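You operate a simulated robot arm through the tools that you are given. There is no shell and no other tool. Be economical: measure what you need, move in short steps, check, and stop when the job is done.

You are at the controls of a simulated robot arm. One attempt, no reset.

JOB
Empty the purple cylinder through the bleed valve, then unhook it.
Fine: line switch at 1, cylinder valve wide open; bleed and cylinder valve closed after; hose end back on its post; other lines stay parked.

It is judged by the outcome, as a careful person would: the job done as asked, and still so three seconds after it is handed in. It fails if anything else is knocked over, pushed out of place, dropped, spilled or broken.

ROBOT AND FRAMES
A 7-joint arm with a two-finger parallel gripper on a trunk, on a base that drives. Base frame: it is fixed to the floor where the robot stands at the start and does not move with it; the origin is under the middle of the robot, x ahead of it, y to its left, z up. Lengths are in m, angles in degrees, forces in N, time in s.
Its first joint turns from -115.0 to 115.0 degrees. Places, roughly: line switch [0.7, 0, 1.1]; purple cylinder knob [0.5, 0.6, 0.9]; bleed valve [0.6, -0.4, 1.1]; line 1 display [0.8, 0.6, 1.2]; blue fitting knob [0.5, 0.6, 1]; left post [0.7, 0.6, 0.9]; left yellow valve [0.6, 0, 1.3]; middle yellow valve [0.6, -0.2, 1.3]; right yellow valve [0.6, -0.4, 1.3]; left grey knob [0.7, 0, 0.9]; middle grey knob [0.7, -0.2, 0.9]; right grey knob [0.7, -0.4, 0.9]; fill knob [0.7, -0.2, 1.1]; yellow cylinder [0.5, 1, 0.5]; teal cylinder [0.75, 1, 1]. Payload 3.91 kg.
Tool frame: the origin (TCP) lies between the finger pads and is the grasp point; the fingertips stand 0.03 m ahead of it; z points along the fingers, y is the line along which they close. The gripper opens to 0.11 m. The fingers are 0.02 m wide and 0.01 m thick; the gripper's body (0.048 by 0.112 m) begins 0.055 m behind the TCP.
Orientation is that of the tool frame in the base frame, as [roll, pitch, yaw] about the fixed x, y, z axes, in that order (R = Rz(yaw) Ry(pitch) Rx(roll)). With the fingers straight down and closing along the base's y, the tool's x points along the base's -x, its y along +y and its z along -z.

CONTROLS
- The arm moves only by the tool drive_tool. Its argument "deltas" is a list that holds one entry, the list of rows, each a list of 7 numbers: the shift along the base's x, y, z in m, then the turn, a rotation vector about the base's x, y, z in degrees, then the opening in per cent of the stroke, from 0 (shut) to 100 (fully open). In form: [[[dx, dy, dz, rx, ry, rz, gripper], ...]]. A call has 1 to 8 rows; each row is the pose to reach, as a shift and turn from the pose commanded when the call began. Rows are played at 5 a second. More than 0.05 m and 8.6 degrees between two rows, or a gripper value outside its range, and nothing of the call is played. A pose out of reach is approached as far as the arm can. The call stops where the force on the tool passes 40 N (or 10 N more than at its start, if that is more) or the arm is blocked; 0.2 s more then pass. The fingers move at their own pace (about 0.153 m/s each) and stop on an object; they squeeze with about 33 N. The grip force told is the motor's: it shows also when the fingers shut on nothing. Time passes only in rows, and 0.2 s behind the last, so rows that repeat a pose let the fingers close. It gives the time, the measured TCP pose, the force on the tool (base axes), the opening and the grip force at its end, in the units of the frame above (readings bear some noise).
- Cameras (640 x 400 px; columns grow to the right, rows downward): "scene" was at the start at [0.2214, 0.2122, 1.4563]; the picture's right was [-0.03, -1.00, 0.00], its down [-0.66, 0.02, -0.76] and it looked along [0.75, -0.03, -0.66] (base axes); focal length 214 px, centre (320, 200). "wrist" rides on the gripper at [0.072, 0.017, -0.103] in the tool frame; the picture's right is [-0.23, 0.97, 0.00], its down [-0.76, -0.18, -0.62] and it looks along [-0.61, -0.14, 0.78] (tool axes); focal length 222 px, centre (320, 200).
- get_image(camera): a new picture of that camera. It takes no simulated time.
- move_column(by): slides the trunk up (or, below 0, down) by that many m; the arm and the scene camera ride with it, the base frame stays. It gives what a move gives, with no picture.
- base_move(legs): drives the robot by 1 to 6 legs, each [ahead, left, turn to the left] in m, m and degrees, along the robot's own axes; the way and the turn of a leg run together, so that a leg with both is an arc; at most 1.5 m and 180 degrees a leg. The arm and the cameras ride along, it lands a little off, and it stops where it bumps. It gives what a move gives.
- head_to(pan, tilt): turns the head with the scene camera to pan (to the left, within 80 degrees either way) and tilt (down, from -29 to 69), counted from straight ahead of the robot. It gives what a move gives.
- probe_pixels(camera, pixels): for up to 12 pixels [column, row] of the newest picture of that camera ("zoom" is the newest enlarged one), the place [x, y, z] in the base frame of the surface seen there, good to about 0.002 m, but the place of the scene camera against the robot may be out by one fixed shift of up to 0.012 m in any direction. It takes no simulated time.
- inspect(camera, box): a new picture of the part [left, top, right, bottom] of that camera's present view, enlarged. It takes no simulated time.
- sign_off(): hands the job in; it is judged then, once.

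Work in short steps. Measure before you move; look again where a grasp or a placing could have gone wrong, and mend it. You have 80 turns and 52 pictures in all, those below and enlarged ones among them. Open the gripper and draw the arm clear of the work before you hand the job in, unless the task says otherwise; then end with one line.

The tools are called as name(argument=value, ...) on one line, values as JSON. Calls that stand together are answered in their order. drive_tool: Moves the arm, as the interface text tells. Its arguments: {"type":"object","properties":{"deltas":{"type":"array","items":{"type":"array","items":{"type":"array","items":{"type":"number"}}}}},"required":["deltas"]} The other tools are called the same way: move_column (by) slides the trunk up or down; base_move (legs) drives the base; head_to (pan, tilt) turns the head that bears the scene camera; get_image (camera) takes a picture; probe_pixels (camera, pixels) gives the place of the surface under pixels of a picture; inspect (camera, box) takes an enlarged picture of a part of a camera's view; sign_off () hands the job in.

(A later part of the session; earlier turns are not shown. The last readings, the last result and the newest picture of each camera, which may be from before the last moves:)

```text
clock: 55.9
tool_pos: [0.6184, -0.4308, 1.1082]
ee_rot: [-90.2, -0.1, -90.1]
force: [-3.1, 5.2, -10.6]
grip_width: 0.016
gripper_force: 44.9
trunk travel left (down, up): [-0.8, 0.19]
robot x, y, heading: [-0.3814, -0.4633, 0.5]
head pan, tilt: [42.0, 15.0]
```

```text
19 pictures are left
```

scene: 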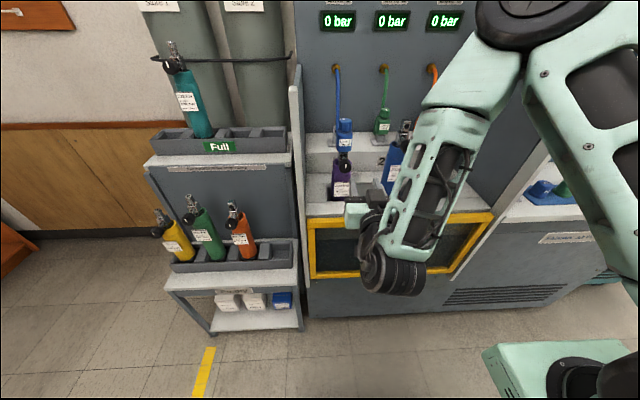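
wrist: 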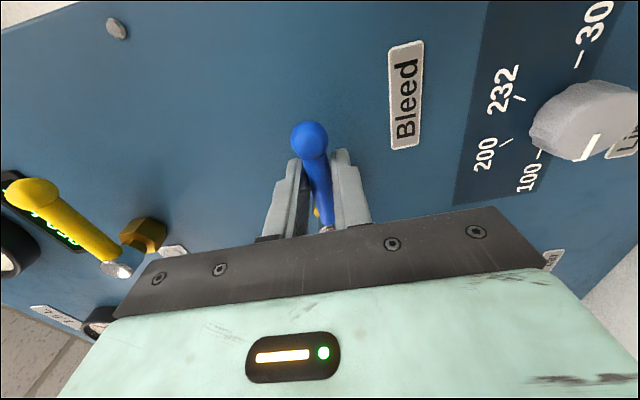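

Lever is back horizontal with the stop resisting (-10 N). Release, retract, and verify the lever angle.

drive_tool(deltas=[[[0, 0, 0, 0, 0, 0, 45], [0, 0, 0, 0, 0, 0, 45], [-0.04, 0, 0, 0, 0, 0, 45], [-0.09, 0, 0, 0, 0, 0, 45], [-0.13, 0, 0, 0, 0, 0, 45], [-0.16, 0, 0, 0, 0, 0, 45]]])

get_image(camera="wrist")

probe_pixels(camera="wrist", pixels=[[330, 115], [324, 95], [320, 80]])

```text
clock: 57.3
tool_pos: [0.4568, -0.4303, 1.1068]
ee_rot: [-89.9, 0.0, -89.9]
force: [-0.7, -0.7, 0.0]
grip_width: 0.0497
gripper_force: 0.1
trunk travel left (down, up): [-0.8, 0.19]
robot x, y, heading: [-0.3824, -0.4623, 0.7]
head pan, tilt: [42.0, 15.0]
```

```text
18 pictures are left
```

wrist: 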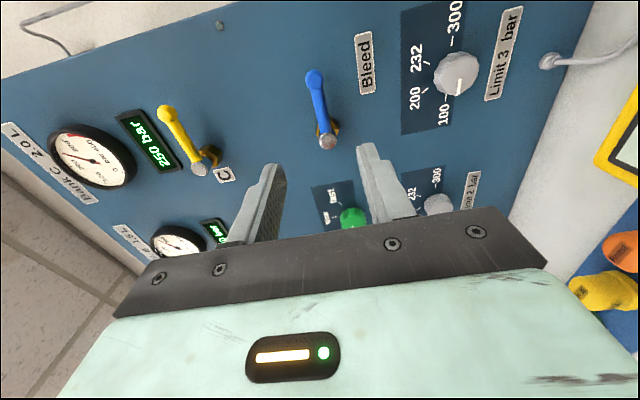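

```text
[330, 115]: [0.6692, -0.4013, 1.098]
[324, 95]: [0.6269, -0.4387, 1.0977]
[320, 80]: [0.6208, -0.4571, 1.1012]
```

The lever looks as before. I'll check its line with centred pixels.

probe_pixels(camera="wrist", pixels=[[328, 142], [320, 107], [315, 80]])

base_move(legs=[[-0.05, 0.0, 0], [0, 0.95, 0]])

move_column(by=-0.24)

```text
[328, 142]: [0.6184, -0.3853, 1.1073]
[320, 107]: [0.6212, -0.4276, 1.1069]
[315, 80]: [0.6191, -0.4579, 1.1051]
```

```text
clock: 61.0
tool_pos: [0.4053, 0.1143, 1.1062]
ee_rot: [-90.1, -0.5, -91.5]
force: [0.7, -0.3, 0.3]
grip_width: 0.0495
gripper_force: 0.1
trunk travel left (down, up): [-0.8, 0.19]
robot x, y, heading: [-0.4355, 0.098, 0.2]
head pan, tilt: [42.0, 15.0]
stopped in leg 2: the force on the tool passed its limit (the readings are from after the stop); the commanded pose is now the measured one
```

```text
clock: 61.7
tool_pos: [0.4087, 0.1138, 1.0867]
ee_rot: [-88.2, -0.3, -91.7]
force: [-6.9, -1.7, 20.4]
grip_width: 0.0599
gripper_force: 10.2
trunk travel left (down, up): [-0.768, 0.222]
robot x, y, heading: [-0.4341, 0.0979, 0.3]
head pan, tilt: [42.0, 15.0]
stopped: the force on the tool passed its limit (the readings are from after the stop); the commanded pose is now the measured one
```

The bleed is closed, but driving left my fingertips touched the divider wall's front edge. I'll back the base off and raise before going on.

move_column(by=0.03)

base_move(legs=[[0, -0.03, 0], [-0.12, 0, 0]])

head_to(pan=15, tilt=30)

get_image(camera="scene")

```text
clock: 62.5
tool_pos: [0.4089, 0.1133, 1.111]
ee_rot: [-88.8, -0.4, -91.7]
force: [1.3, -1.5, 0.2]
grip_width: 0.0495
gripper_force: 0.1
trunk travel left (down, up): [-0.798, 0.192]
robot x, y, heading: [-0.4341, 0.0985, 0.2]
head pan, tilt: [42.0, 15.0]
```

```text
clock: 64.1
tool_pos: [0.2879, 0.083, 1.1122]
ee_rot: [-88.7, -0.4, -91.6]
force: [0.7, -0.3, 0.3]
grip_width: 0.0493
gripper_force: 0.1
trunk travel left (down, up): [-0.798, 0.192]
robot x, y, heading: [-0.5551, 0.0655, 0.0]
head pan, tilt: [42.0, 15.0]
```

```text
clock: 65.0
tool_pos: [0.2867, 0.0819, 1.1119]
ee_rot: [-88.8, -0.4, -91.6]
force: [-0.6, 0.5, -1.1]
grip_width: 0.0493
gripper_force: 0.1
trunk travel left (down, up): [-0.798, 0.192]
robot x, y, heading: [-0.5524, 0.0686, 0.1]
head pan, tilt: [15.0, 30.0]
```

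```text
17 pictures are left
```

scene: 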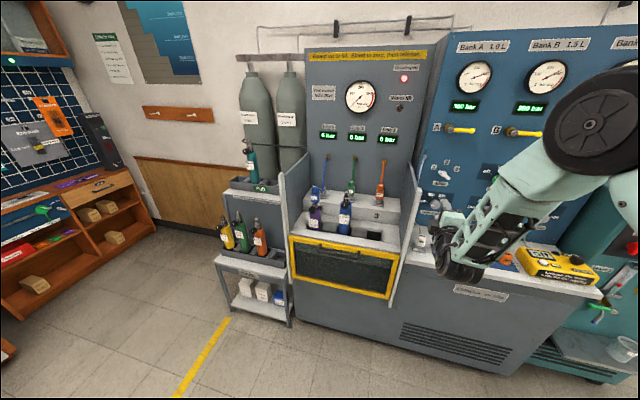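

Nothing is out of place. With the tip at x≈0.317 it clears the walls; now drive left 0.46 m.

base_move(legs=[[0, 0.48, 0]])

move_column(by=-0.19)

get_image(camera="wrist")

```text
clock: 68.0
tool_pos: [0.2884, 0.5654, 1.112]
ee_rot: [-88.7, -0.4, -92.1]
force: [-0.6, 0.4, -0.6]
grip_width: 0.0492
gripper_force: 0.1
trunk travel left (down, up): [-0.798, 0.192]
robot x, y, heading: [-0.5552, 0.5575, -0.3]
head pan, tilt: [15.0, 30.0]
```

```text
clock: 70.0
tool_pos: [0.2883, 0.5663, 0.9237]
ee_rot: [-88.6, -0.4, -92.2]
force: [0.6, -0.2, 0.1]
grip_width: 0.0495
gripper_force: 0.0
trunk travel left (down, up): [-0.608, 0.382]
robot x, y, heading: [-0.5571, 0.5554, -0.4]
head pan, tilt: [15.0, 30.0]
```

```text
16 pictures are left
```

wrist: 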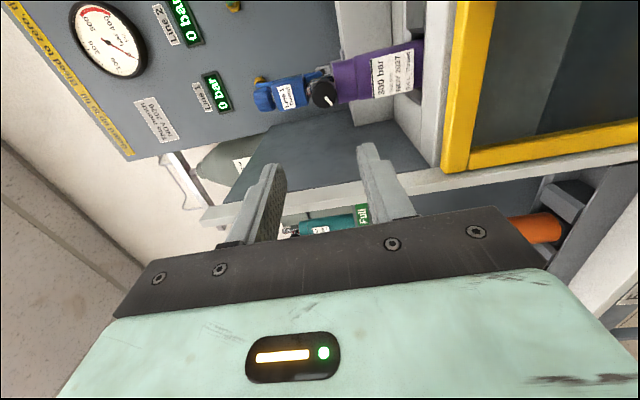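

Next, drive ahead 0.1 m, then align with the knob, correct the slight tilt and roll to about -65°.

base_move(legs=[[0.1, 0, 0]])

drive_tool(deltas=[[[0, -0.006, -0.003, 8, 1.4, 2, 50], [0, -0.012, -0.006, 16, 1.4, 2, 50], [0.0, -0.012, -0.006, 24, 1.4, 2, 50], [0.0, -0.012, -0.006, 24, 1.4, 2, 50]]])

get_image(camera="wrist")

```text
clock: 71.2
tool_pos: [0.3901, 0.5655, 0.9222]
ee_rot: [-88.8, -0.4, -92.2]
force: [0.1, -0.4, -0.1]
grip_width: 0.0497
gripper_force: 0.0
trunk travel left (down, up): [-0.608, 0.382]
robot x, y, heading: [-0.4536, 0.5563, -0.3]
head pan, tilt: [15.0, 30.0]
```

```text
clock: 72.2
tool_pos: [0.3894, 0.5539, 0.9169]
ee_rot: [-90.8, 23.7, -90.5]
force: [0.1, -0.3, 0.5]
grip_width: 0.055
gripper_force: 0.0
trunk travel left (down, up): [-0.608, 0.382]
robot x, y, heading: [-0.4521, 0.5522, -0.4]
head pan, tilt: [15.0, 30.0]
```

```text
15 pictures are left
```

wrist: 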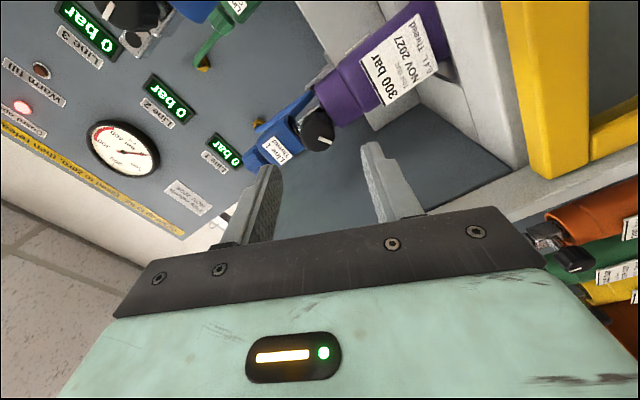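

Aligned; knob at (317,130) between the fingers. Advance 0.078, close, then turn clockwise (+).

drive_tool(deltas=[[[0.04, 0, 0, 0, 0, 0, 50], [0.078, 0, 0.001, 0, 0, 0, 50], [0.078, 0, 0.001, 0, 0, 0, 50], [0.078, 0, 0.001, 0, 0, 0, 0], [0.078, 0, 0.001, 0, 0, 0, 0], [0.078, 0, 0.001, 8, 0, 0, 0], [0.078, 0, 0.001, 16, 0, 0, 0], [0.078, 0, 0.001, 24, 0, 0, 0]]])

drive_tool(deltas=[[[0, 0, 0, 8, 0, 0, 0], [0, 0, 0, 16, 0, 0, 0], [0, 0, 0, 24, 0, 0, 0], [0, 0, 0, 32, 0, 0, 0], [0, 0, 0, 40, 0, 0, 0], [0, 0, 0, 48, 0, 0, 0], [0, 0, 0, 56, 0, 0, 0]]])

inspect(camera="wrist", box=[220, 80, 420, 240])

```text
clock: 74.0
tool_pos: [0.4678, 0.5529, 0.9164]
ee_rot: [-91.2, 47.6, -90.9]
force: [0.3, -1.0, -0.5]
grip_width: 0.0317
gripper_force: 32.5
trunk travel left (down, up): [-0.608, 0.382]
robot x, y, heading: [-0.456, 0.5569, -0.3]
head pan, tilt: [15.0, 30.0]
```

```text
clock: 75.6
tool_pos: [0.4692, 0.5797, 0.925]
ee_rot: [95.7, 76.7, 94.1]
force: [1.8, -7.6, -17.7]
grip_width: 0.032
gripper_force: 33.1
out of reach, approached as far as the arm can: row 5, 6, 7
trunk travel left (down, up): [-0.608, 0.382]
robot x, y, heading: [-0.4574, 0.558, -0.1]
head pan, tilt: [15.0, 30.0]
```

```text
2.50 times, centred on (320, 160) of wrist
```

zoom: 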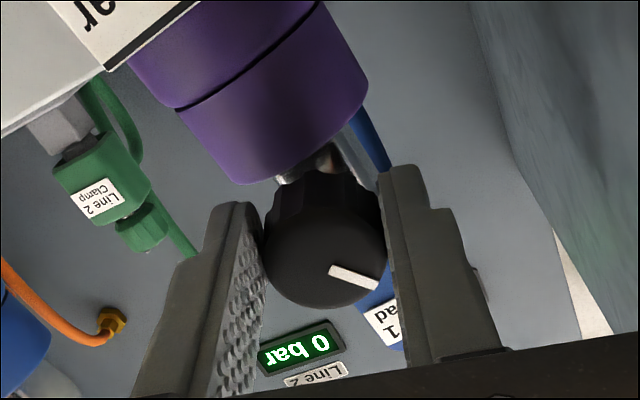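

Near the roll limit the arm drifted sideways to y≈0.580, tugging the knob. I'll turn back 24° to see whether it returns to y≈0.553.

drive_tool(deltas=[[[0, 0, 0, -8, 0, 0, 0], [0, 0, 0, -16, 0, 0, 0], [0, 0, 0, -24, 0, 0, 0]]])

```text
clock: 76.4
tool_pos: [0.4695, 0.5771, 0.9254]
ee_rot: [-94.6, 79.4, -94.4]
force: [6.7, -26.7, -21.7]
grip_width: 0.0322
gripper_force: 33.3
trunk travel left (down, up): [-0.608, 0.382]
robot x, y, heading: [-0.4542, 0.559, -0.5]
head pan, tilt: [15.0, 30.0]
```

The commanded pose stayed shifted, so I'll bring it back by (-0.024, -0.008) to the knob's resting place.

drive_tool(deltas=[[[0, -0.008, -0.003, 0, 0, 0, 0], [0, -0.016, -0.006, 0, 0, 0, 0], [0, -0.024, -0.009, 0, 0, 0, 0], [0, -0.024, -0.009, 0, 0, 0, 0]]])

get_image(camera="wrist")

```text
clock: 77.4
tool_pos: [0.4694, 0.5587, 0.9174]
ee_rot: [-93.7, 79.7, -93.1]
force: [2.5, -0.4, -10.5]
grip_width: 0.0321
gripper_force: 33.1
trunk travel left (down, up): [-0.608, 0.382]
robot x, y, heading: [-0.4539, 0.5578, -0.3]
head pan, tilt: [15.0, 30.0]
```

```text
13 pictures are left
```

wrist: 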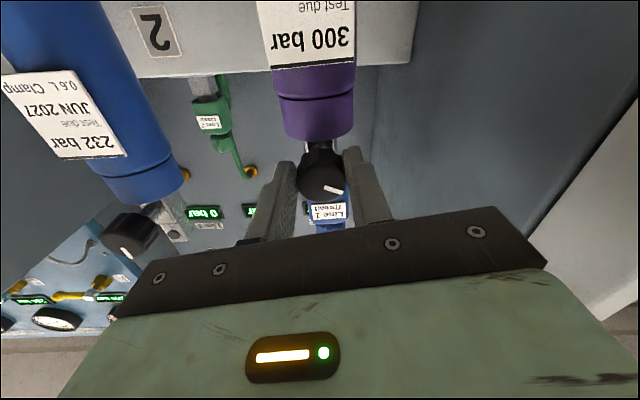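

The cylinder stands upright again. Release, back off, and roll back to about -68° for a second bite.

drive_tool(deltas=[[[0, 0, 0, 0, 0, 0, 50], [0, 0, 0, 0, 0, 0, 50], [-0.04, -0.002, 0, -8, 0, 0, 50], [-0.06, -0.004, 0, -16, 0, 0, 50], [-0.06, -0.005, 0, -24, 0, 0, 50], [-0.06, -0.005, 0, -32, 0, 0, 50], [-0.06, -0.005, 0, -40, 0, 0, 50], [-0.06, -0.005, 0, -48, 0, 0, 50]]])

drive_tool(deltas=[[[0, 0, 0, -8, 0, 3, 50], [0, 0, 0, -12, 0, 3, 50], [0, 0, 0, -12, 0, 3, 50]]])

get_image(camera="wrist")

probe_pixels(camera="wrist", pixels=[[322, 128], [322, 120], [330, 128], [315, 128], [322, 136], [312, 135]])

```text
clock: 79.2
tool_pos: [0.4089, 0.5535, 0.9193]
ee_rot: [-90.9, 31.4, -90.6]
force: [0.4, -0.4, 0.0]
grip_width: 0.0552
gripper_force: 0.0
trunk travel left (down, up): [-0.608, 0.382]
robot x, y, heading: [-0.4549, 0.5593, -0.3]
head pan, tilt: [15.0, 30.0]
```

```text
clock: 80.0
tool_pos: [0.4093, 0.5535, 0.9197]
ee_rot: [-91.0, 19.5, -87.7]
force: [-0.1, 0.3, 0.9]
grip_width: 0.0551
gripper_force: 0.1
trunk travel left (down, up): [-0.608, 0.382]
robot x, y, heading: [-0.4518, 0.5547, -0.6]
head pan, tilt: [15.0, 30.0]
```

```text
12 pictures are left
```

wrist: 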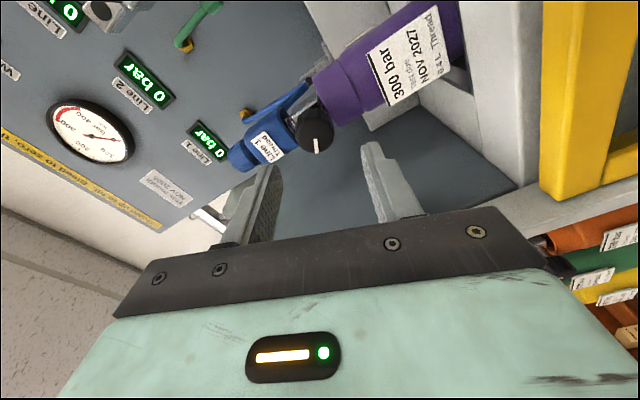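

```text
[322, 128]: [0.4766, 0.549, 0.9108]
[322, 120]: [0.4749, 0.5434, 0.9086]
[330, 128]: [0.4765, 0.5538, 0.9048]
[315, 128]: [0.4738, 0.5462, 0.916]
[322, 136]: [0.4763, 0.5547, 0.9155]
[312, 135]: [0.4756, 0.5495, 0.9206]
```

The knob is now at about (0.4755, 0.550, 0.9165). Re-approach, grip and turn +64° within reach.

drive_tool(deltas=[[[0.03, -0.003, -0.002, 0, 0, -2.3, 50], [0.057, -0.003, -0.002, 0, 0, -2.3, 50], [0.057, -0.003, -0.002, 0, 0, -2.3, 50], [0.057, -0.003, -0.002, 0, 0, -2.3, 0], [0.057, -0.003, -0.002, 0, 0, -2.3, 0], [0.057, -0.003, -0.002, 8, 0, -2.3, 0], [0.057, -0.003, -0.002, 16, 0, -2.3, 0], [0.057, -0.003, -0.002, 24, 0, -2.3, 0]]])

drive_tool(deltas=[[[0, 0, 0, 8, 0, 0, 0], [0, 0, 0, 16, 0, 0, 0], [0, 0, 0, 24, 0, 0, 0], [0, 0, 0, 32, 0, 0, 0], [0, 0, 0, 38, 0, 0, 0]]])

inspect(camera="wrist", box=[220, 80, 420, 240])

```text
clock: 81.8
tool_pos: [0.4654, 0.5501, 0.9163]
ee_rot: [-90.4, 43.7, -89.8]
force: [3.7, -3.2, 9.6]
grip_width: 0.0317
gripper_force: 32.6
trunk travel left (down, up): [-0.608, 0.382]
robot x, y, heading: [-0.4566, 0.5564, -0.2]
head pan, tilt: [15.0, 30.0]
```

```text
clock: 83.0
tool_pos: [0.4658, 0.5512, 0.9148]
ee_rot: [-89.7, 81.6, -89.7]
force: [3.6, -3.5, 0.6]
grip_width: 0.032
gripper_force: 33.4
trunk travel left (down, up): [-0.608, 0.382]
robot x, y, heading: [-0.4549, 0.5582, -0.3]
head pan, tilt: [15.0, 30.0]
```

```text
2.50 times, centred on (320, 160) of wrist
```

zoom: 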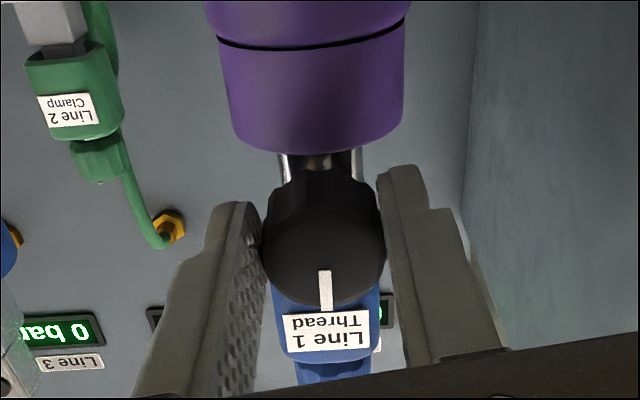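

The mark points nearly straight up, the original closed position. I'll press another +7° against the stop, and check.

drive_tool(deltas=[[[0, 0, 0, 4, 0, 0, 0], [0, 0, 0, 7, 0, 0, 0], [0, 0, 0, 7, 0, 0, 0]]])

inspect(camera="wrist", box=[220, 80, 420, 240])

```text
clock: 83.8
tool_pos: [0.4666, 0.5633, 0.9183]
ee_rot: [-83.5, 88.5, -83.9]
force: [-1.4, -4.9, 3.5]
grip_width: 0.0319
gripper_force: 33.2
out of reach, approached as far as the arm can: row 1, 2, 3
trunk travel left (down, up): [-0.608, 0.382]
robot x, y, heading: [-0.4535, 0.5574, -0.4]
head pan, tilt: [15.0, 30.0]
```

```text
2.50 times, centred on (320, 160) of wrist
```

zoom: 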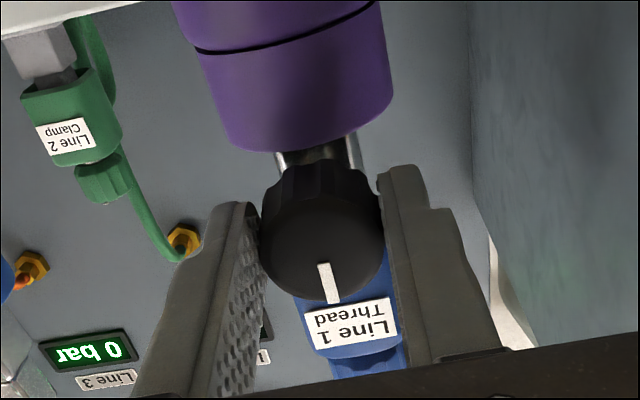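

The fingers slipped while the knob stayed put: it's near the closed stop. I'll recentre, release, and shift the base slightly right so that I can press it shut with more roll range.

drive_tool(deltas=[[[0, -0.006, -0.001, 0, 0, 0, 0], [0, -0.012, -0.002, 0, 0, 0, 0], [0, -0.012, -0.002, 0, 0, 0, 50], [0, -0.012, -0.002, 0, 0, 0, 50], [-0.03, -0.012, -0.002, 0, 0, 0, 50], [-0.07, -0.012, -0.002, -8, 0, 0, 50], [-0.07, -0.012, -0.002, -16, 0, 0, 50], [-0.07, -0.012, -0.002, -24, 0, 0, 50]]])

base_move(legs=[[0, -0.12, 0]])

```text
clock: 85.6
tool_pos: [0.3946, 0.5496, 0.9154]
ee_rot: [-90.2, 64.4, -89.5]
force: [0.1, 0.1, 0.1]
grip_width: 0.0547
gripper_force: 0.1
out of reach, approached as far as the arm can: row 1, 2, 3, 4, 5
trunk travel left (down, up): [-0.608, 0.382]
robot x, y, heading: [-0.4547, 0.5555, -0.5]
head pan, tilt: [15.0, 30.0]
```

```text
clock: 86.8
tool_pos: [0.3942, 0.4279, 0.9153]
ee_rot: [-90.2, 64.6, -89.5]
force: [-0.3, 0.5, 1.1]
grip_width: 0.0555
gripper_force: 0.0
trunk travel left (down, up): [-0.608, 0.382]
robot x, y, heading: [-0.4569, 0.4325, -0.1]
head pan, tilt: [15.0, 30.0]
```

Realign with the knob (y≈0.551) and look.

drive_tool(deltas=[[[0, 0.04, 0, 0, 0, 0, 50], [0, 0.08, 0.001, 0, 0, 0, 50], [0, 0.123, 0.001, 0, 0, 0, 50], [0, 0.123, 0.001, 0, 0, 0, 50]]])

inspect(camera="wrist", box=[220, 60, 420, 220])

probe_pixels(camera="zoom", pixels=[[320, 200], [290, 200], [350, 200], [320, 240], [320, 170]])

```text
clock: 87.8
tool_pos: [0.3943, 0.5506, 0.9206]
ee_rot: [-90.1, 64.6, -89.5]
force: [0.2, 0.4, 0.3]
grip_width: 0.0551
gripper_force: 0.1
trunk travel left (down, up): [-0.608, 0.382]
robot x, y, heading: [-0.4541, 0.4369, -0.2]
head pan, tilt: [15.0, 30.0]
```

```text
2.50 times, centred on (320, 140) of wrist
```

zoom: 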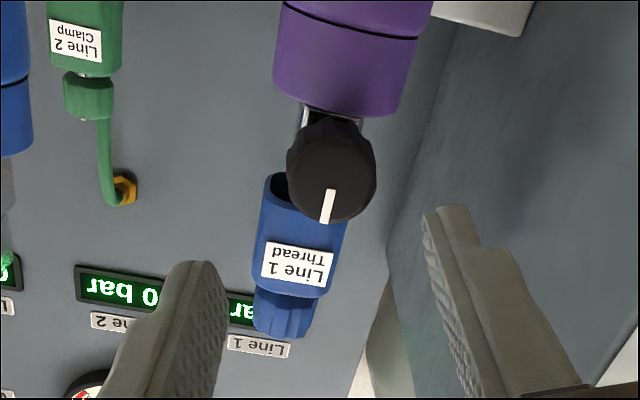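

```text
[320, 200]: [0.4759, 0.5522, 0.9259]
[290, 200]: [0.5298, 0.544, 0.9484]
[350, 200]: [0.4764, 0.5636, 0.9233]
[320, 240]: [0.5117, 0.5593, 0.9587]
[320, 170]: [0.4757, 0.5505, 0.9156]
```

The mark is a few degrees short of up. Grip again (centre y≈0.554, z≈0.917) and press clockwise 40°, letting the fingers slip at the stop.

drive_tool(deltas=[[[0.036, 0.004, -0.003, 0, 0, 0, 50], [0.073, 0.004, -0.004, 0, 0, 0, 50], [0.073, 0.004, -0.004, 0, 0, 0, 50], [0.073, 0.004, -0.004, 0, 0, 0, 0], [0.073, 0.004, -0.004, 0, 0, 0, 0], [0.073, 0.004, -0.004, 7, 0, 0, 0], [0.073, 0.004, -0.004, 14, 0, 0, 0], [0.073, 0.004, -0.004, 21, 0, 0, 0]]])

drive_tool(deltas=[[[0, 0, 0, 6, 0, 0, 0], [0, 0, 0, 12, 0, 0, 0], [0, 0, 0, 18, 0, 0, 0]]])

inspect(camera="wrist", box=[220, 80, 420, 240])

```text
clock: 89.6
tool_pos: [0.4663, 0.5547, 0.9157]
ee_rot: [-86.9, 85.7, -86.3]
force: [-0.1, -5.2, 5.4]
grip_width: 0.032
gripper_force: 33.5
trunk travel left (down, up): [-0.608, 0.382]
robot x, y, heading: [-0.4545, 0.4371, -0.2]
head pan, tilt: [15.0, 30.0]
```

```text
clock: 90.4
tool_pos: [0.4669, 0.5565, 0.9119]
ee_rot: [88.6, 76.3, 89.4]
force: [-3.4, -1.8, 2.0]
grip_width: 0.0318
gripper_force: 32.8
trunk travel left (down, up): [-0.608, 0.382]
robot x, y, heading: [-0.4512, 0.4355, 0.0]
head pan, tilt: [15.0, 30.0]
```

```text
2.50 times, centred on (320, 160) of wrist
```

zoom: 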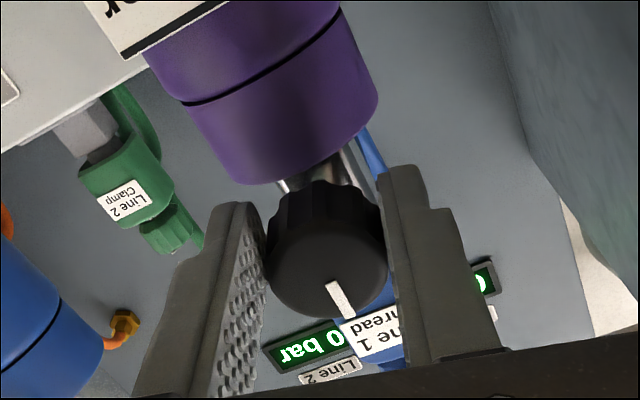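

The mark is back in line with the cylinder axis and the fingers slipped: valve closed. Release and retract, then raise the trunk and tip the tool to point down.

drive_tool(deltas=[[[0, 0, 0, 0, 0, 0, 50], [0, 0, 0, 0, 0, 0, 50], [-0.04, 0, 0, 0, 0, 0, 50], [-0.08, 0, 0, -6, 0, 0, 50], [-0.08, 0, 0, -14, 0, 0, 50]]])

move_column(by=0.3)

drive_tool(deltas=[[[-0.02, 0, 0, 0, 8, 0, 50], [-0.04, 0, 0, 0, 16, 0, 50], [-0.06, 0, 0, 0, 24, 0, 50], [-0.08, 0, 0, 0, 32, 0, 50], [-0.1, 0, 0, 0, 40, 0, 50], [-0.12, 0, 0, 0, 48, 0, 50], [-0.14, 0, 0, 0, 56, 0, 50], [-0.16, 0, 0, 0, 64, 0, 50]]])

```text
clock: 91.6
tool_pos: [0.3884, 0.5574, 0.9132]
ee_rot: [-65.2, 89.5, -64.5]
force: [-0.5, -0.2, -0.1]
grip_width: 0.0551
gripper_force: 0.1
trunk travel left (down, up): [-0.608, 0.382]
robot x, y, heading: [-0.4532, 0.4374, -0.4]
head pan, tilt: [15.0, 30.0]
```

```text
clock: 94.6
tool_pos: [0.388, 0.5575, 1.2133]
ee_rot: [-62.9, 89.5, -62.3]
force: [0.4, 0.1, 0.3]
grip_width: 0.0551
gripper_force: 0.0
trunk travel left (down, up): [-0.908, 0.082]
robot x, y, heading: [-0.4566, 0.4353, -0.2]
head pan, tilt: [15.0, 30.0]
```

```text
clock: 96.4
tool_pos: [0.2284, 0.5576, 1.2113]
ee_rot: [179.5, 26.2, -179.6]
force: [1.1, 0.1, -0.3]
grip_width: 0.055
gripper_force: 0.0
trunk travel left (down, up): [-0.908, 0.082]
robot x, y, heading: [-0.4554, 0.4339, -0.2]
head pan, tilt: [15.0, 30.0]
```

Finish tipping the tool down, then drive the base ahead 0.28 m, over the cabinet at safe height (tips 1.18 > wall top 1.12).

drive_tool(deltas=[[[0, 0, 0, 0, 8, 0, 50], [0, 0, 0, 0, 16, 0, 50], [0, 0, 0, 0, 24, 0, 50], [0, 0, 0, -0.3, 26, 0, 50]]])

base_move(legs=[[0.26, 0, 0]])

get_image(camera="wrist")

```text
clock: 97.4
tool_pos: [0.2279, 0.556, 1.2128]
ee_rot: [179.6, 0.1, -179.4]
force: [0.9, -0.1, -0.8]
grip_width: 0.055
gripper_force: 0.1
trunk travel left (down, up): [-0.908, 0.082]
robot x, y, heading: [-0.4539, 0.4366, -0.3]
head pan, tilt: [15.0, 30.0]
```

```text
clock: 99.3
tool_pos: [0.4961, 0.5551, 1.2121]
ee_rot: [179.7, 0.1, -179.6]
force: [-0.3, -0.5, 0.7]
grip_width: 0.0549
gripper_force: 0.1
trunk travel left (down, up): [-0.908, 0.082]
robot x, y, heading: [-0.191, 0.4342, -0.2]
head pan, tilt: [15.0, 30.0]
```

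```text
7 pictures are left
```

wrist: 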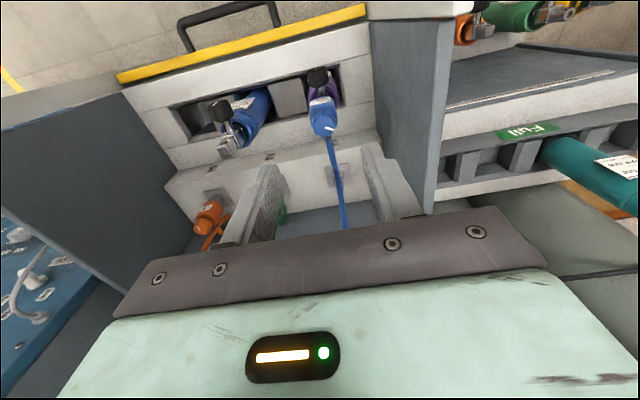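

Blue handwheel at (327,125), its post plate near (343,175). I'll measure both.

probe_pixels(camera="wrist", pixels=[[327, 128], [318, 128], [336, 128], [327, 120], [327, 136], [322, 110], [343, 170], [335, 175], [352, 172], [210, 210], [208, 192], [322, 100]])

inspect(camera="wrist", box=[280, 60, 400, 200])

```text
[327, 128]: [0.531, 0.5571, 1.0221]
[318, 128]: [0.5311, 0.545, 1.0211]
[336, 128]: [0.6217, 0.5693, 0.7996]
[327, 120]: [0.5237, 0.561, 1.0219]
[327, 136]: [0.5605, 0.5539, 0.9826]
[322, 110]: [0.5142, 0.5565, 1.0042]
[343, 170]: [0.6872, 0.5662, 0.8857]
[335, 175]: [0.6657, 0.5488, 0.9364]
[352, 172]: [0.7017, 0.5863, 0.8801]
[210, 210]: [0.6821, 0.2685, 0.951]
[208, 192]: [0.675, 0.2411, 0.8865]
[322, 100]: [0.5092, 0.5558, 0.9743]
```

```text
2.86 times, centred on (340, 130) of wrist
```

zoom: 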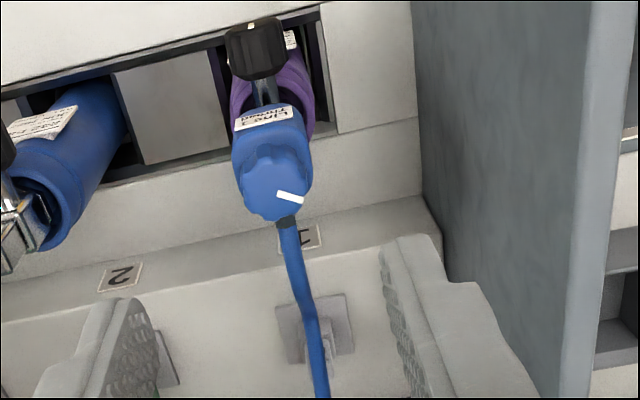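

Handwheel top centre (0.529, 0.552, 1.022), post at about (0.685, 0.565). The post would be out of reach from here, so I'll drive ahead 0.16 m first.

base_move(legs=[[0.16, 0, 0]])

drive_tool(deltas=[[[-0.04, 0, 0, 0, 0, 0, 55], [-0.08, 0, 0, 0, 0, 0, 55], [-0.12, 0, 0, 0, 0, 0, 55], [-0.12, 0, 0, 0, 0, 0, 55]]])

```text
clock: 100.8
tool_pos: [0.6591, 0.555, 1.2122]
ee_rot: [179.6, 0.2, -179.4]
force: [0.2, 1.1, -0.3]
grip_width: 0.0551
gripper_force: 0.1
trunk travel left (down, up): [-0.908, 0.082]
robot x, y, heading: [-0.0198, 0.4331, -0.2]
head pan, tilt: [15.0, 30.0]
```

```text
clock: 101.8
tool_pos: [0.5408, 0.5528, 1.2135]
ee_rot: [179.6, 0.2, -179.5]
force: [-1.4, -0.3, 0.3]
grip_width: 0.0605
gripper_force: 0.1
trunk travel left (down, up): [-0.908, 0.082]
robot x, y, heading: [-0.0233, 0.4327, -0.2]
head pan, tilt: [15.0, 30.0]
```

Descend over the handwheel to z≈1.06 first and check alignment.

drive_tool(deltas=[[[-0.011, -0.001, -0.04, 0, 0, 0, 55], [-0.011, -0.001, -0.08, 0, 0, 0, 55], [-0.011, -0.001, -0.12, 0, 0, 0, 55], [-0.011, -0.001, -0.148, 0, 0, 0, 55], [-0.011, -0.001, -0.148, 0, 0, 0, 55]]])

get_image(camera="wrist")

probe_pixels(camera="wrist", pixels=[[320, 150], [305, 150], [335, 150], [320, 135], [320, 165]])

```text
clock: 103.0
tool_pos: [0.5269, 0.5533, 1.0663]
ee_rot: [179.6, 0.2, -179.6]
force: [-0.1, 0.2, -0.1]
grip_width: 0.0606
gripper_force: 0.0
trunk travel left (down, up): [-0.908, 0.082]
robot x, y, heading: [-0.0199, 0.4319, -0.4]
head pan, tilt: [15.0, 30.0]
```

```text
5 pictures are left
```

wrist: 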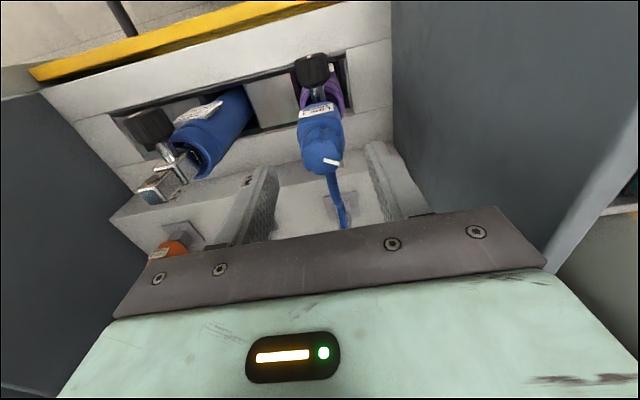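

```text
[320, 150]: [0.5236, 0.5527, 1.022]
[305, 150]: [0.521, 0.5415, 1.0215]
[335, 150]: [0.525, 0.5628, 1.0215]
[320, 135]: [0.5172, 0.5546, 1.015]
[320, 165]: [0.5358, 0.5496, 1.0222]
```

Well aligned (centre ≈ (0.528, 0.552)). Descend to z≈1.036, close, and start turning counter-clockwise.

drive_tool(deltas=[[[0.001, -0.001, -0.015, 0, 0, 0, 55], [0.001, -0.001, -0.03, 0, 0, 0, 55], [0.001, -0.001, -0.03, 0, 0, 0, 0], [0.001, -0.001, -0.03, 0, 0, 0, 0], [0.001, -0.001, -0.03, 0, 0, 0, 0]]])

drive_tool(deltas=[[[0, 0, 0, 0, 0, 8, 0], [0, 0, 0, 0, 0, 16, 0], [0, 0, 0, 0, 0, 24, 0], [0, 0, 0, 0, 0, 32, 0], [0, 0, 0, 0, 0, 40, 0], [0, 0, 0, 0, 0, 48, 0]]])

```text
clock: 104.2
tool_pos: [0.5276, 0.5528, 1.0373]
ee_rot: [179.6, 0.3, -179.4]
force: [1.0, -0.4, -0.5]
grip_width: 0.0317
gripper_force: 33.6
trunk travel left (down, up): [-0.908, 0.082]
robot x, y, heading: [-0.0226, 0.4331, -0.3]
head pan, tilt: [15.0, 30.0]
```

```text
clock: 105.6
tool_pos: [0.5301, 0.5528, 1.0355]
ee_rot: [179.7, 0.2, -131.3]
force: [-3.6, -3.8, 26.9]
grip_width: 0.0317
gripper_force: 32.9
trunk travel left (down, up): [-0.908, 0.082]
robot x, y, heading: [-0.0222, 0.4338, -0.2]
head pan, tilt: [15.0, 30.0]
```

The wheel pushes the tool upward (27 N), as if it rises while unscrewing. I'll continue, rising slightly.

drive_tool(deltas=[[[0, 0, 0.001, 0, 0, 4, 0], [0, 0, 0.002, 0, 0, 12, 0], [0, 0, 0.002, 0, 0, 20, 0], [0, 0, 0.003, 0, 0, 28, 0], [0, 0, 0.003, 0, 0, 36, 0], [0, 0, 0.003, 0, 0, 44, 0], [0, 0, 0.003, 0, 0, 52, 0]]])

get_image(camera="wrist")

```text
clock: 107.2
tool_pos: [0.5311, 0.5531, 1.0386]
ee_rot: [179.5, 0.1, -79.2]
force: [-0.3, 0.3, 0.7]
grip_width: 0.0315
gripper_force: 32.7
trunk travel left (down, up): [-0.908, 0.082]
robot x, y, heading: [-0.0215, 0.4322, -0.2]
head pan, tilt: [15.0, 30.0]
```

```text
4 pictures are left
```

wrist: 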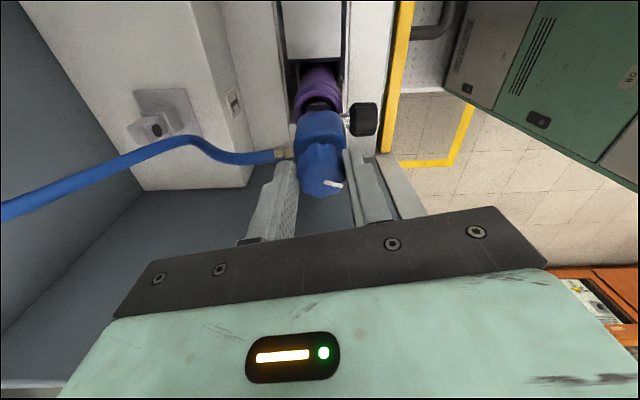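

The wheel turned with the tool (mark now toward -x, about 100°). I'll regrip and turn again to find the end of the thread.

drive_tool(deltas=[[[0, 0, 0, 0, 0, 0, 55], [0, 0, 0, 0, 0, 0, 55], [0, 0, 0.03, 0, 0, 0, 55], [0, 0, 0.035, 0, 0, -8, 55], [0, 0, 0.035, 0, 0, -16, 55], [0, 0, 0.035, 0, 0, -24, 55], [0, 0, 0.035, 0, 0, -32, 55], [0, 0, 0.035, 0, 0, -40, 55]]])

drive_tool(deltas=[[[0, 0, 0, 0, 0, -8, 55], [0, 0, 0, 0, 0, -16, 55], [0, 0, 0, 0, 0, -24, 55], [0, 0, 0, 0, 0, -32, 55], [0, 0, 0, 0, 0, -40, 55], [0, 0, 0, 0, 0, -48, 55], [0, 0, 0, 0, 0, -56, 55], [0, 0, 0, 0, 0, -60, 55]]])

drive_tool(deltas=[[[0, 0, -0.015, 0, 0, 0, 55], [0, 0, -0.035, 0, 0, 0, 55], [0, 0, -0.035, 0, 0, 0, 55], [0, 0, -0.035, 0, 0, 0, 0], [0, 0, -0.035, 0, 0, 0, 0]]])

drive_tool(deltas=[[[0, 0, 0, 0, 0, 8, 0], [0, 0, 0, 0, 0, 16, 0], [0, 0, 0, 0, 0, 24, 0], [0, 0, 0, 0, 0, 32, 0], [0, 0, 0, 0, 0, 40, 0], [0, 0, 0, 0, 0, 48, 0]]])

drive_tool(deltas=[[[0, 0, 0, 0, 0, 8, 0], [0, 0, 0, 0, 0, 16, 0], [0, 0, 0, 0, 0, 24, 0], [0, 0, 0, 0, 0, 32, 0], [0, 0, 0, 0, 0, 40, 0], [0, 0, 0, 0, 0, 48, 0]]])

```text
clock: 109.0
tool_pos: [0.5293, 0.553, 1.0725]
ee_rot: [179.6, 0.2, -119.7]
force: [-0.6, 0.4, 0.3]
grip_width: 0.0607
gripper_force: 0.1
trunk travel left (down, up): [-0.908, 0.082]
robot x, y, heading: [-0.0251, 0.4309, -0.3]
head pan, tilt: [15.0, 30.0]
```

```text
clock: 110.8
tool_pos: [0.5294, 0.5535, 1.0738]
ee_rot: [179.6, 0.3, -179.6]
force: [0.3, -0.5, 0.3]
grip_width: 0.0605
gripper_force: 0.1
trunk travel left (down, up): [-0.908, 0.082]
robot x, y, heading: [-0.0221, 0.4285, 0.0]
head pan, tilt: [15.0, 30.0]
```

```text
clock: 112.0
tool_pos: [0.5301, 0.5544, 1.0389]
ee_rot: [179.6, 0.3, -179.6]
force: [0.5, 1.5, -0.1]
grip_width: 0.0313
gripper_force: 33.5
trunk travel left (down, up): [-0.908, 0.082]
robot x, y, heading: [-0.0204, 0.4332, -0.4]
head pan, tilt: [15.0, 30.0]
```

```text
clock: 113.4
tool_pos: [0.5303, 0.5528, 1.0373]
ee_rot: [179.7, 0.2, -131.4]
force: [2.3, -0.9, 8.5]
grip_width: 0.0317
gripper_force: 33.3
trunk travel left (down, up): [-0.908, 0.082]
robot x, y, heading: [-0.0219, 0.4327, -0.1]
head pan, tilt: [15.0, 30.0]
```

```text
clock: 114.8
tool_pos: [0.5315, 0.5538, 1.0374]
ee_rot: [179.6, 0.2, -83.3]
force: [4.5, -1.9, -0.7]
grip_width: 0.0318
gripper_force: 33.7
trunk travel left (down, up): [-0.908, 0.082]
robot x, y, heading: [-0.0249, 0.4326, -0.3]
head pan, tilt: [15.0, 30.0]
```

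Now a gentle test lift of 12 mm; the force will tell whether the cylinder comes along.

drive_tool(deltas=[[[0, 0, 0.004, 0, 0, 0, 0], [0, 0, 0.008, 0, 0, 0, 0], [0, 0, 0.012, 0, 0, 0, 0], [0, 0, 0.012, 0, 0, 0, 0]]])

inspect(camera="wrist", box=[220, 60, 420, 220])

```text
clock: 115.8
tool_pos: [0.5297, 0.5524, 1.0511]
ee_rot: [179.5, 0.3, -83.4]
force: [2.1, -1.1, -2.3]
grip_width: 0.0322
gripper_force: 33.2
trunk travel left (down, up): [-0.908, 0.082]
robot x, y, heading: [-0.0255, 0.434, -0.7]
head pan, tilt: [15.0, 30.0]
```

```text
2.50 times, centred on (320, 140) of wrist
```

zoom: 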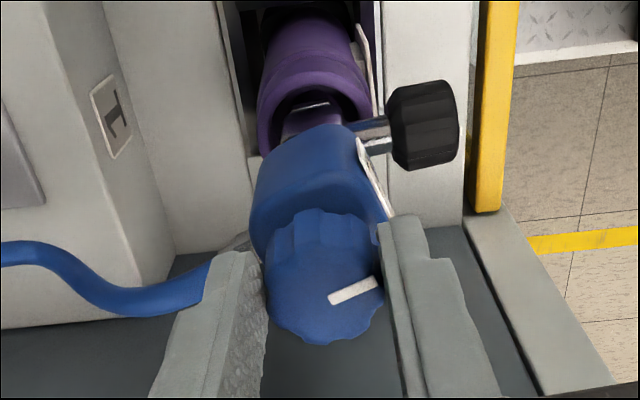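

The force is only -2 N: the fitting has come free while the cylinder stays. I'll measure the post in the earlier wrist picture (post tip near (157,127)).

probe_pixels(camera="wrist", pixels=[[157, 128], [150, 122], [165, 124], [145, 130], [168, 132], [157, 136], [140, 96], [186, 92], [205, 134], [130, 136], [157, 118], [175, 128]])

drive_tool(deltas=[[[0, 0, 0.03, 0, 0, 0, 0], [0, 0, 0.06, 0, 0, 0, 0], [0, 0, 0.09, 0, 0, 0, 0], [0, 0, 0.09, 0, 0, 0, 0]]])

```text
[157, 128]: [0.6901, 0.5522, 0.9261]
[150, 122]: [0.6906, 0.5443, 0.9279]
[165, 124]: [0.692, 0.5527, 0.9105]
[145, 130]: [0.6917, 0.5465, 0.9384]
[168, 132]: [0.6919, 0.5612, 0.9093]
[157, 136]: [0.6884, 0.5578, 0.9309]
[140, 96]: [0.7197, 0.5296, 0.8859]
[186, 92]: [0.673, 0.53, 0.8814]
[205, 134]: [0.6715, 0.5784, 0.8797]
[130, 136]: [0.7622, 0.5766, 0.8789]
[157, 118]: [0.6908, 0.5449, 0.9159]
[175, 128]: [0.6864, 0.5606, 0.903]
```

```text
clock: 116.8
tool_pos: [0.5305, 0.5542, 1.1415]
ee_rot: [179.6, 0.2, -83.5]
force: [0.1, -0.7, -2.5]
grip_width: 0.0317
gripper_force: 32.8
trunk travel left (down, up): [-0.908, 0.082]
robot x, y, heading: [-0.0199, 0.4329, -0.3]
head pan, tilt: [15.0, 30.0]
```

The fitting is lifted clear. I'll take one wrist picture, hoping to see both the bare cylinder valve and the post, to work out the fitting's seat offset.

get_image(camera="wrist")

```text
2 pictures are left
```

wrist: 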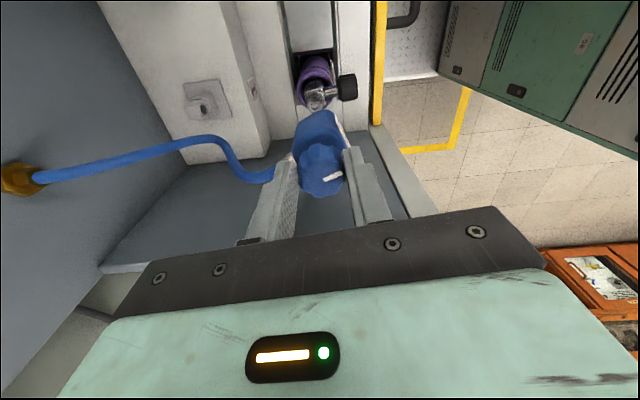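

The valve (316,97) and post (204,105) are both visible. I'll probe both blocks.

probe_pixels(camera="wrist", pixels=[[316, 92], [310, 96], [322, 96], [316, 102], [316, 107], [309, 104], [322, 104], [312, 90], [305, 98], [328, 93], [316, 86], [319, 99]])

probe_pixels(camera="wrist", pixels=[[203, 104], [197, 104], [210, 104], [203, 98], [203, 110], [199, 110], [209, 110], [193, 107], [187, 84], [219, 81], [231, 115], [190, 119]])

```text
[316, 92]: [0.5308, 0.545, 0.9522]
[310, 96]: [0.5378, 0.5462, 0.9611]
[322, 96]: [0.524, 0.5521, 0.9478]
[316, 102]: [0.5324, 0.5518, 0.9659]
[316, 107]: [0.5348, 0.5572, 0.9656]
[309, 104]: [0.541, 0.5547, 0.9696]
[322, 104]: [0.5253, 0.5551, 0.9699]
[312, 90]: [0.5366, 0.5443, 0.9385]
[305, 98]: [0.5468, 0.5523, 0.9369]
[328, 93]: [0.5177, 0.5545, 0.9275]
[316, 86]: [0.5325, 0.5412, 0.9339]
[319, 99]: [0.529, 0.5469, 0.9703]
```

```text
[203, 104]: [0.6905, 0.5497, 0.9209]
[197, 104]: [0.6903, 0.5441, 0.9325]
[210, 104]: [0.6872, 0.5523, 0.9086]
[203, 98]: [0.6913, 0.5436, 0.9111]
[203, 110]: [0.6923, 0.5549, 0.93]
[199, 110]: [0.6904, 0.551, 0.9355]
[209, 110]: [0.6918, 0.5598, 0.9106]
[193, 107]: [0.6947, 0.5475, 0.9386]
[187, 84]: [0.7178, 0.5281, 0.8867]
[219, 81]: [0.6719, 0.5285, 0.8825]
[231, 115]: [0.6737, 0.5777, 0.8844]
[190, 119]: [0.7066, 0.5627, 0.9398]
```

Valve block centre ≈ (0.5325, 0.553), top 0.970; post centre ≈ (0.6995, 0.5535), top 0.939. So I'll shift the fitting by +0.167 in x at height, then look.

drive_tool(deltas=[[[0.04, 0, 0, 0, 0, 0, 0], [0.08, 0, 0, 0, 0, 0, 0], [0.12, 0, 0, 0, 0, 0, 0], [0.15, 0, 0, 0, 0, 0, 0], [0.167, 0.0005, 0, 0, 0, 0, 0], [0.167, 0.0005, -0.03, 0, 0, 0, 0], [0.167, 0.0005, -0.06, 0, 0, 0, 0], [0.167, 0.0005, -0.06, 0, 0, 0, 0]]])

```text
clock: 118.6
tool_pos: [0.6981, 0.5531, 1.0798]
ee_rot: [179.7, 0.2, -83.5]
force: [-0.3, 0.2, -3.3]
grip_width: 0.0316
gripper_force: 32.8
trunk travel left (down, up): [-0.908, 0.082]
robot x, y, heading: [-0.0193, 0.4346, 0.0]
head pan, tilt: [15.0, 30.0]
```

Reached (0.698, 0.553) with no resistance. Lower gently toward the expected seat at z≈1.006, watching the force.

drive_tool(deltas=[[[0, 0, -0.012, 0, 0, 0, 0], [0, 0, -0.024, 0, 0, 0, 0], [0, 0, -0.036, 0, 0, 0, 0], [0, 0, -0.045, 0, 0, 0, 0], [0, 0, -0.054, 0, 0, 0, 0], [0, 0, -0.054, 0, 0, 0, 0]]])

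```text
clock: 120.0
tool_pos: [0.6987, 0.5541, 1.0268]
ee_rot: [179.8, 0.4, -83.4]
force: [-5.0, 5.3, 29.2]
grip_width: 0.0318
gripper_force: 32.6
trunk travel left (down, up): [-0.908, 0.082]
robot x, y, heading: [-0.0213, 0.4345, -0.3]
head pan, tilt: [15.0, 30.0]
```

There's 29 N of contact at z≈1.027, 2 cm above the expected seat. I'll look closely before doing more.

inspect(camera="wrist", box=[210, 40, 430, 220])

```text
2.22 times, centred on (320, 130) of wrist
```

zoom: 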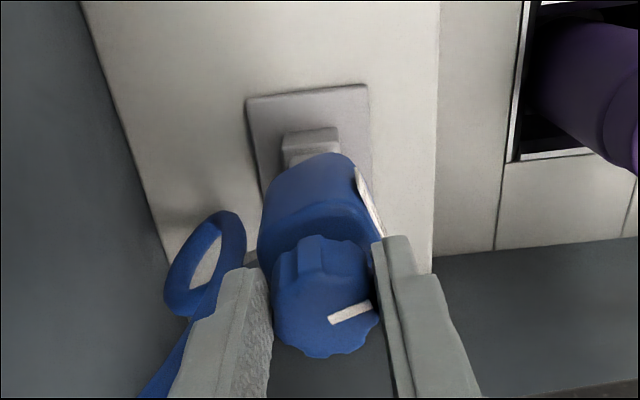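

I'll probe the visible post portion, the fitting's lower rim, and the body edges in this zoom.

probe_pixels(camera="zoom", pixels=[[310, 133], [290, 138], [332, 133], [310, 152], [290, 158], [325, 150], [310, 162], [270, 185], [345, 165], [310, 200], [265, 230], [350, 200]])

probe_pixels(camera="zoom", pixels=[[325, 245], [280, 290], [375, 290], [325, 340], [325, 290], [352, 170], [380, 230], [250, 100], [366, 88], [262, 200], [362, 180], [285, 150]])

```text
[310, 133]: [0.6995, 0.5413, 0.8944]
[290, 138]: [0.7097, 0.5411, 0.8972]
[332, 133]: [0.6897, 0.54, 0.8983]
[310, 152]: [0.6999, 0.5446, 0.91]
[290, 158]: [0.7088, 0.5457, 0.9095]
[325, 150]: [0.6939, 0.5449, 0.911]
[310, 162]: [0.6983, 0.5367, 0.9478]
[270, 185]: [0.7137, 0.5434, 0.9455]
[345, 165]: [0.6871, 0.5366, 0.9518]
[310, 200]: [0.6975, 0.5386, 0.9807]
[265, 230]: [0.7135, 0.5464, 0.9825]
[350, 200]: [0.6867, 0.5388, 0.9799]
```

```text
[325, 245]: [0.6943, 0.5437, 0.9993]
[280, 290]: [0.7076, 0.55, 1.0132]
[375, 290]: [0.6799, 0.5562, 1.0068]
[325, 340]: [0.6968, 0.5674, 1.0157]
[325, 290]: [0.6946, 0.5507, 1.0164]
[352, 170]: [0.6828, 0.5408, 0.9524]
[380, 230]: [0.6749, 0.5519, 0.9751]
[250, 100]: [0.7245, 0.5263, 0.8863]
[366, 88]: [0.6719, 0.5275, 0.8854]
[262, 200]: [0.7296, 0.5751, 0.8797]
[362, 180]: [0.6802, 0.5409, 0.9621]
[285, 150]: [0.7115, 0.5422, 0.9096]
```

Rim (z≈0.942) is resting on the post top (0.939), so it's slightly off; relative measures suggest about +1.5–3 mm in x. I'll search gently with small steps, reading the force each time.

drive_tool(deltas=[[[0, 0, 0.002, 0, 0, 0, 0], [0.002, 0, 0.001, 0, 0, 0, 0], [0.002, 0, -0.001, 0, 0, 0, 0]]])

drive_tool(deltas=[[[0, 0, 0.002, 0, 0, 0, 0], [0.002, 0, 0.001, 0, 0, 0, 0], [0.002, 0, -0.0005, 0, 0, 0, 0]]])

```text
clock: 120.8
tool_pos: [0.7005, 0.5529, 1.023]
ee_rot: [179.4, 0.0, -83.5]
force: [1.4, -1.4, -2.6]
grip_width: 0.0319
gripper_force: 32.8
trunk travel left (down, up): [-0.908, 0.082]
robot x, y, heading: [-0.0224, 0.435, -0.2]
head pan, tilt: [15.0, 30.0]
```

```text
clock: 121.6
tool_pos: [0.7024, 0.5523, 1.0223]
ee_rot: [179.5, 0.3, -83.6]
force: [1.6, -1.5, -1.7]
grip_width: 0.0318
gripper_force: 32.9
trunk travel left (down, up): [-0.908, 0.082]
robot x, y, heading: [-0.0194, 0.4341, -0.5]
head pan, tilt: [15.0, 30.0]
```

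The contact vanished at +2 mm: it seems to be entering. Step back 1.5 mm in x and lower gently.

drive_tool(deltas=[[[-0.0015, 0.0005, 0, 0, 0, 0, 0], [-0.0015, 0.0005, -0.004, 0, 0, 0, 0], [-0.0015, 0.0005, -0.008, 0, 0, 0, 0], [-0.0015, 0.0005, -0.008, 0, 0, 0, 0]]])

```text
clock: 122.6
tool_pos: [0.7006, 0.555, 1.0184]
ee_rot: [179.9, 0.3, -83.5]
force: [2.3, -1.6, 20.4]
grip_width: 0.032
gripper_force: 32.9
trunk travel left (down, up): [-0.908, 0.082]
robot x, y, heading: [-0.0223, 0.4324, -0.5]
head pan, tilt: [15.0, 30.0]
```

In a few millimetres further, now 20 N at z 1.018. Wiggle: small x and y shifts with reading.

drive_tool(deltas=[[[0, 0, 0.003, 0, 0, 0, 0], [0.002, -0.002, 0.001, 0, 0, 0, 0], [0.002, -0.002, -0.002, 0, 0, 0, 0], [0.002, -0.002, -0.002, 0, 0, 0, 0]]])

```text
clock: 123.6
tool_pos: [0.7021, 0.5538, 1.014]
ee_rot: [179.5, 0.3, -83.5]
force: [-1.7, 9.1, 5.2]
grip_width: 0.0317
gripper_force: 33.2
trunk travel left (down, up): [-0.908, 0.082]
robot x, y, heading: [-0.0231, 0.434, -0.3]
head pan, tilt: [15.0, 30.0]
```

It dropped to 1.014 with side force +9 N in y; ease y by +1 mm and lower further.

drive_tool(deltas=[[[0, 0.001, -0.002, 0, 0, 0, 0], [0, 0.001, -0.005, 0, 0, 0, 0], [0, 0.001, -0.008, 0, 0, 0, 0], [0, 0.001, -0.008, 0, 0, 0, 0]]])

```text
clock: 124.6
tool_pos: [0.7019, 0.5529, 1.0067]
ee_rot: [179.6, 0.2, -83.5]
force: [-7.0, 4.1, 8.9]
grip_width: 0.0313
gripper_force: 33.3
trunk travel left (down, up): [-0.908, 0.082]
robot x, y, heading: [-0.0225, 0.4327, -0.2]
head pan, tilt: [15.0, 30.0]
```

At the expected height (1.007). Ease x by -1 mm and press a few more millimetres to the seat.

drive_tool(deltas=[[[-0.001, 0.0, -0.002, 0, 0, 0, 0], [-0.001, 0.0, -0.004, 0, 0, 0, 0], [-0.001, 0.0, -0.006, 0, 0, 0, 0], [-0.001, 0.0, -0.006, 0, 0, 0, 0]]])

```text
clock: 125.6
tool_pos: [0.6998, 0.5531, 1.0015]
ee_rot: [179.7, 0.1, -83.5]
force: [3.3, 0.2, 16.0]
grip_width: 0.0314
gripper_force: 32.9
trunk travel left (down, up): [-0.908, 0.082]
robot x, y, heading: [-0.0249, 0.4325, -0.4]
head pan, tilt: [15.0, 30.0]
```

Still moving slightly; press 4 mm more to find the firm seat.

drive_tool(deltas=[[[0, 0.0, -0.002, 0, 0, 0, 0], [0, 0.0, -0.004, 0, 0, 0, 0], [0, 0, -0.004, 0, 0, 0, 0]]])

```text
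clock: 126.4
tool_pos: [0.7009, 0.5523, 0.9988]
ee_rot: [179.8, 0.1, -83.5]
force: [-1.4, -5.0, 36.0]
grip_width: 0.0314
gripper_force: 33.4
trunk travel left (down, up): [-0.908, 0.082]
robot x, y, heading: [-0.0207, 0.4326, -0.4]
head pan, tilt: [15.0, 30.0]
```

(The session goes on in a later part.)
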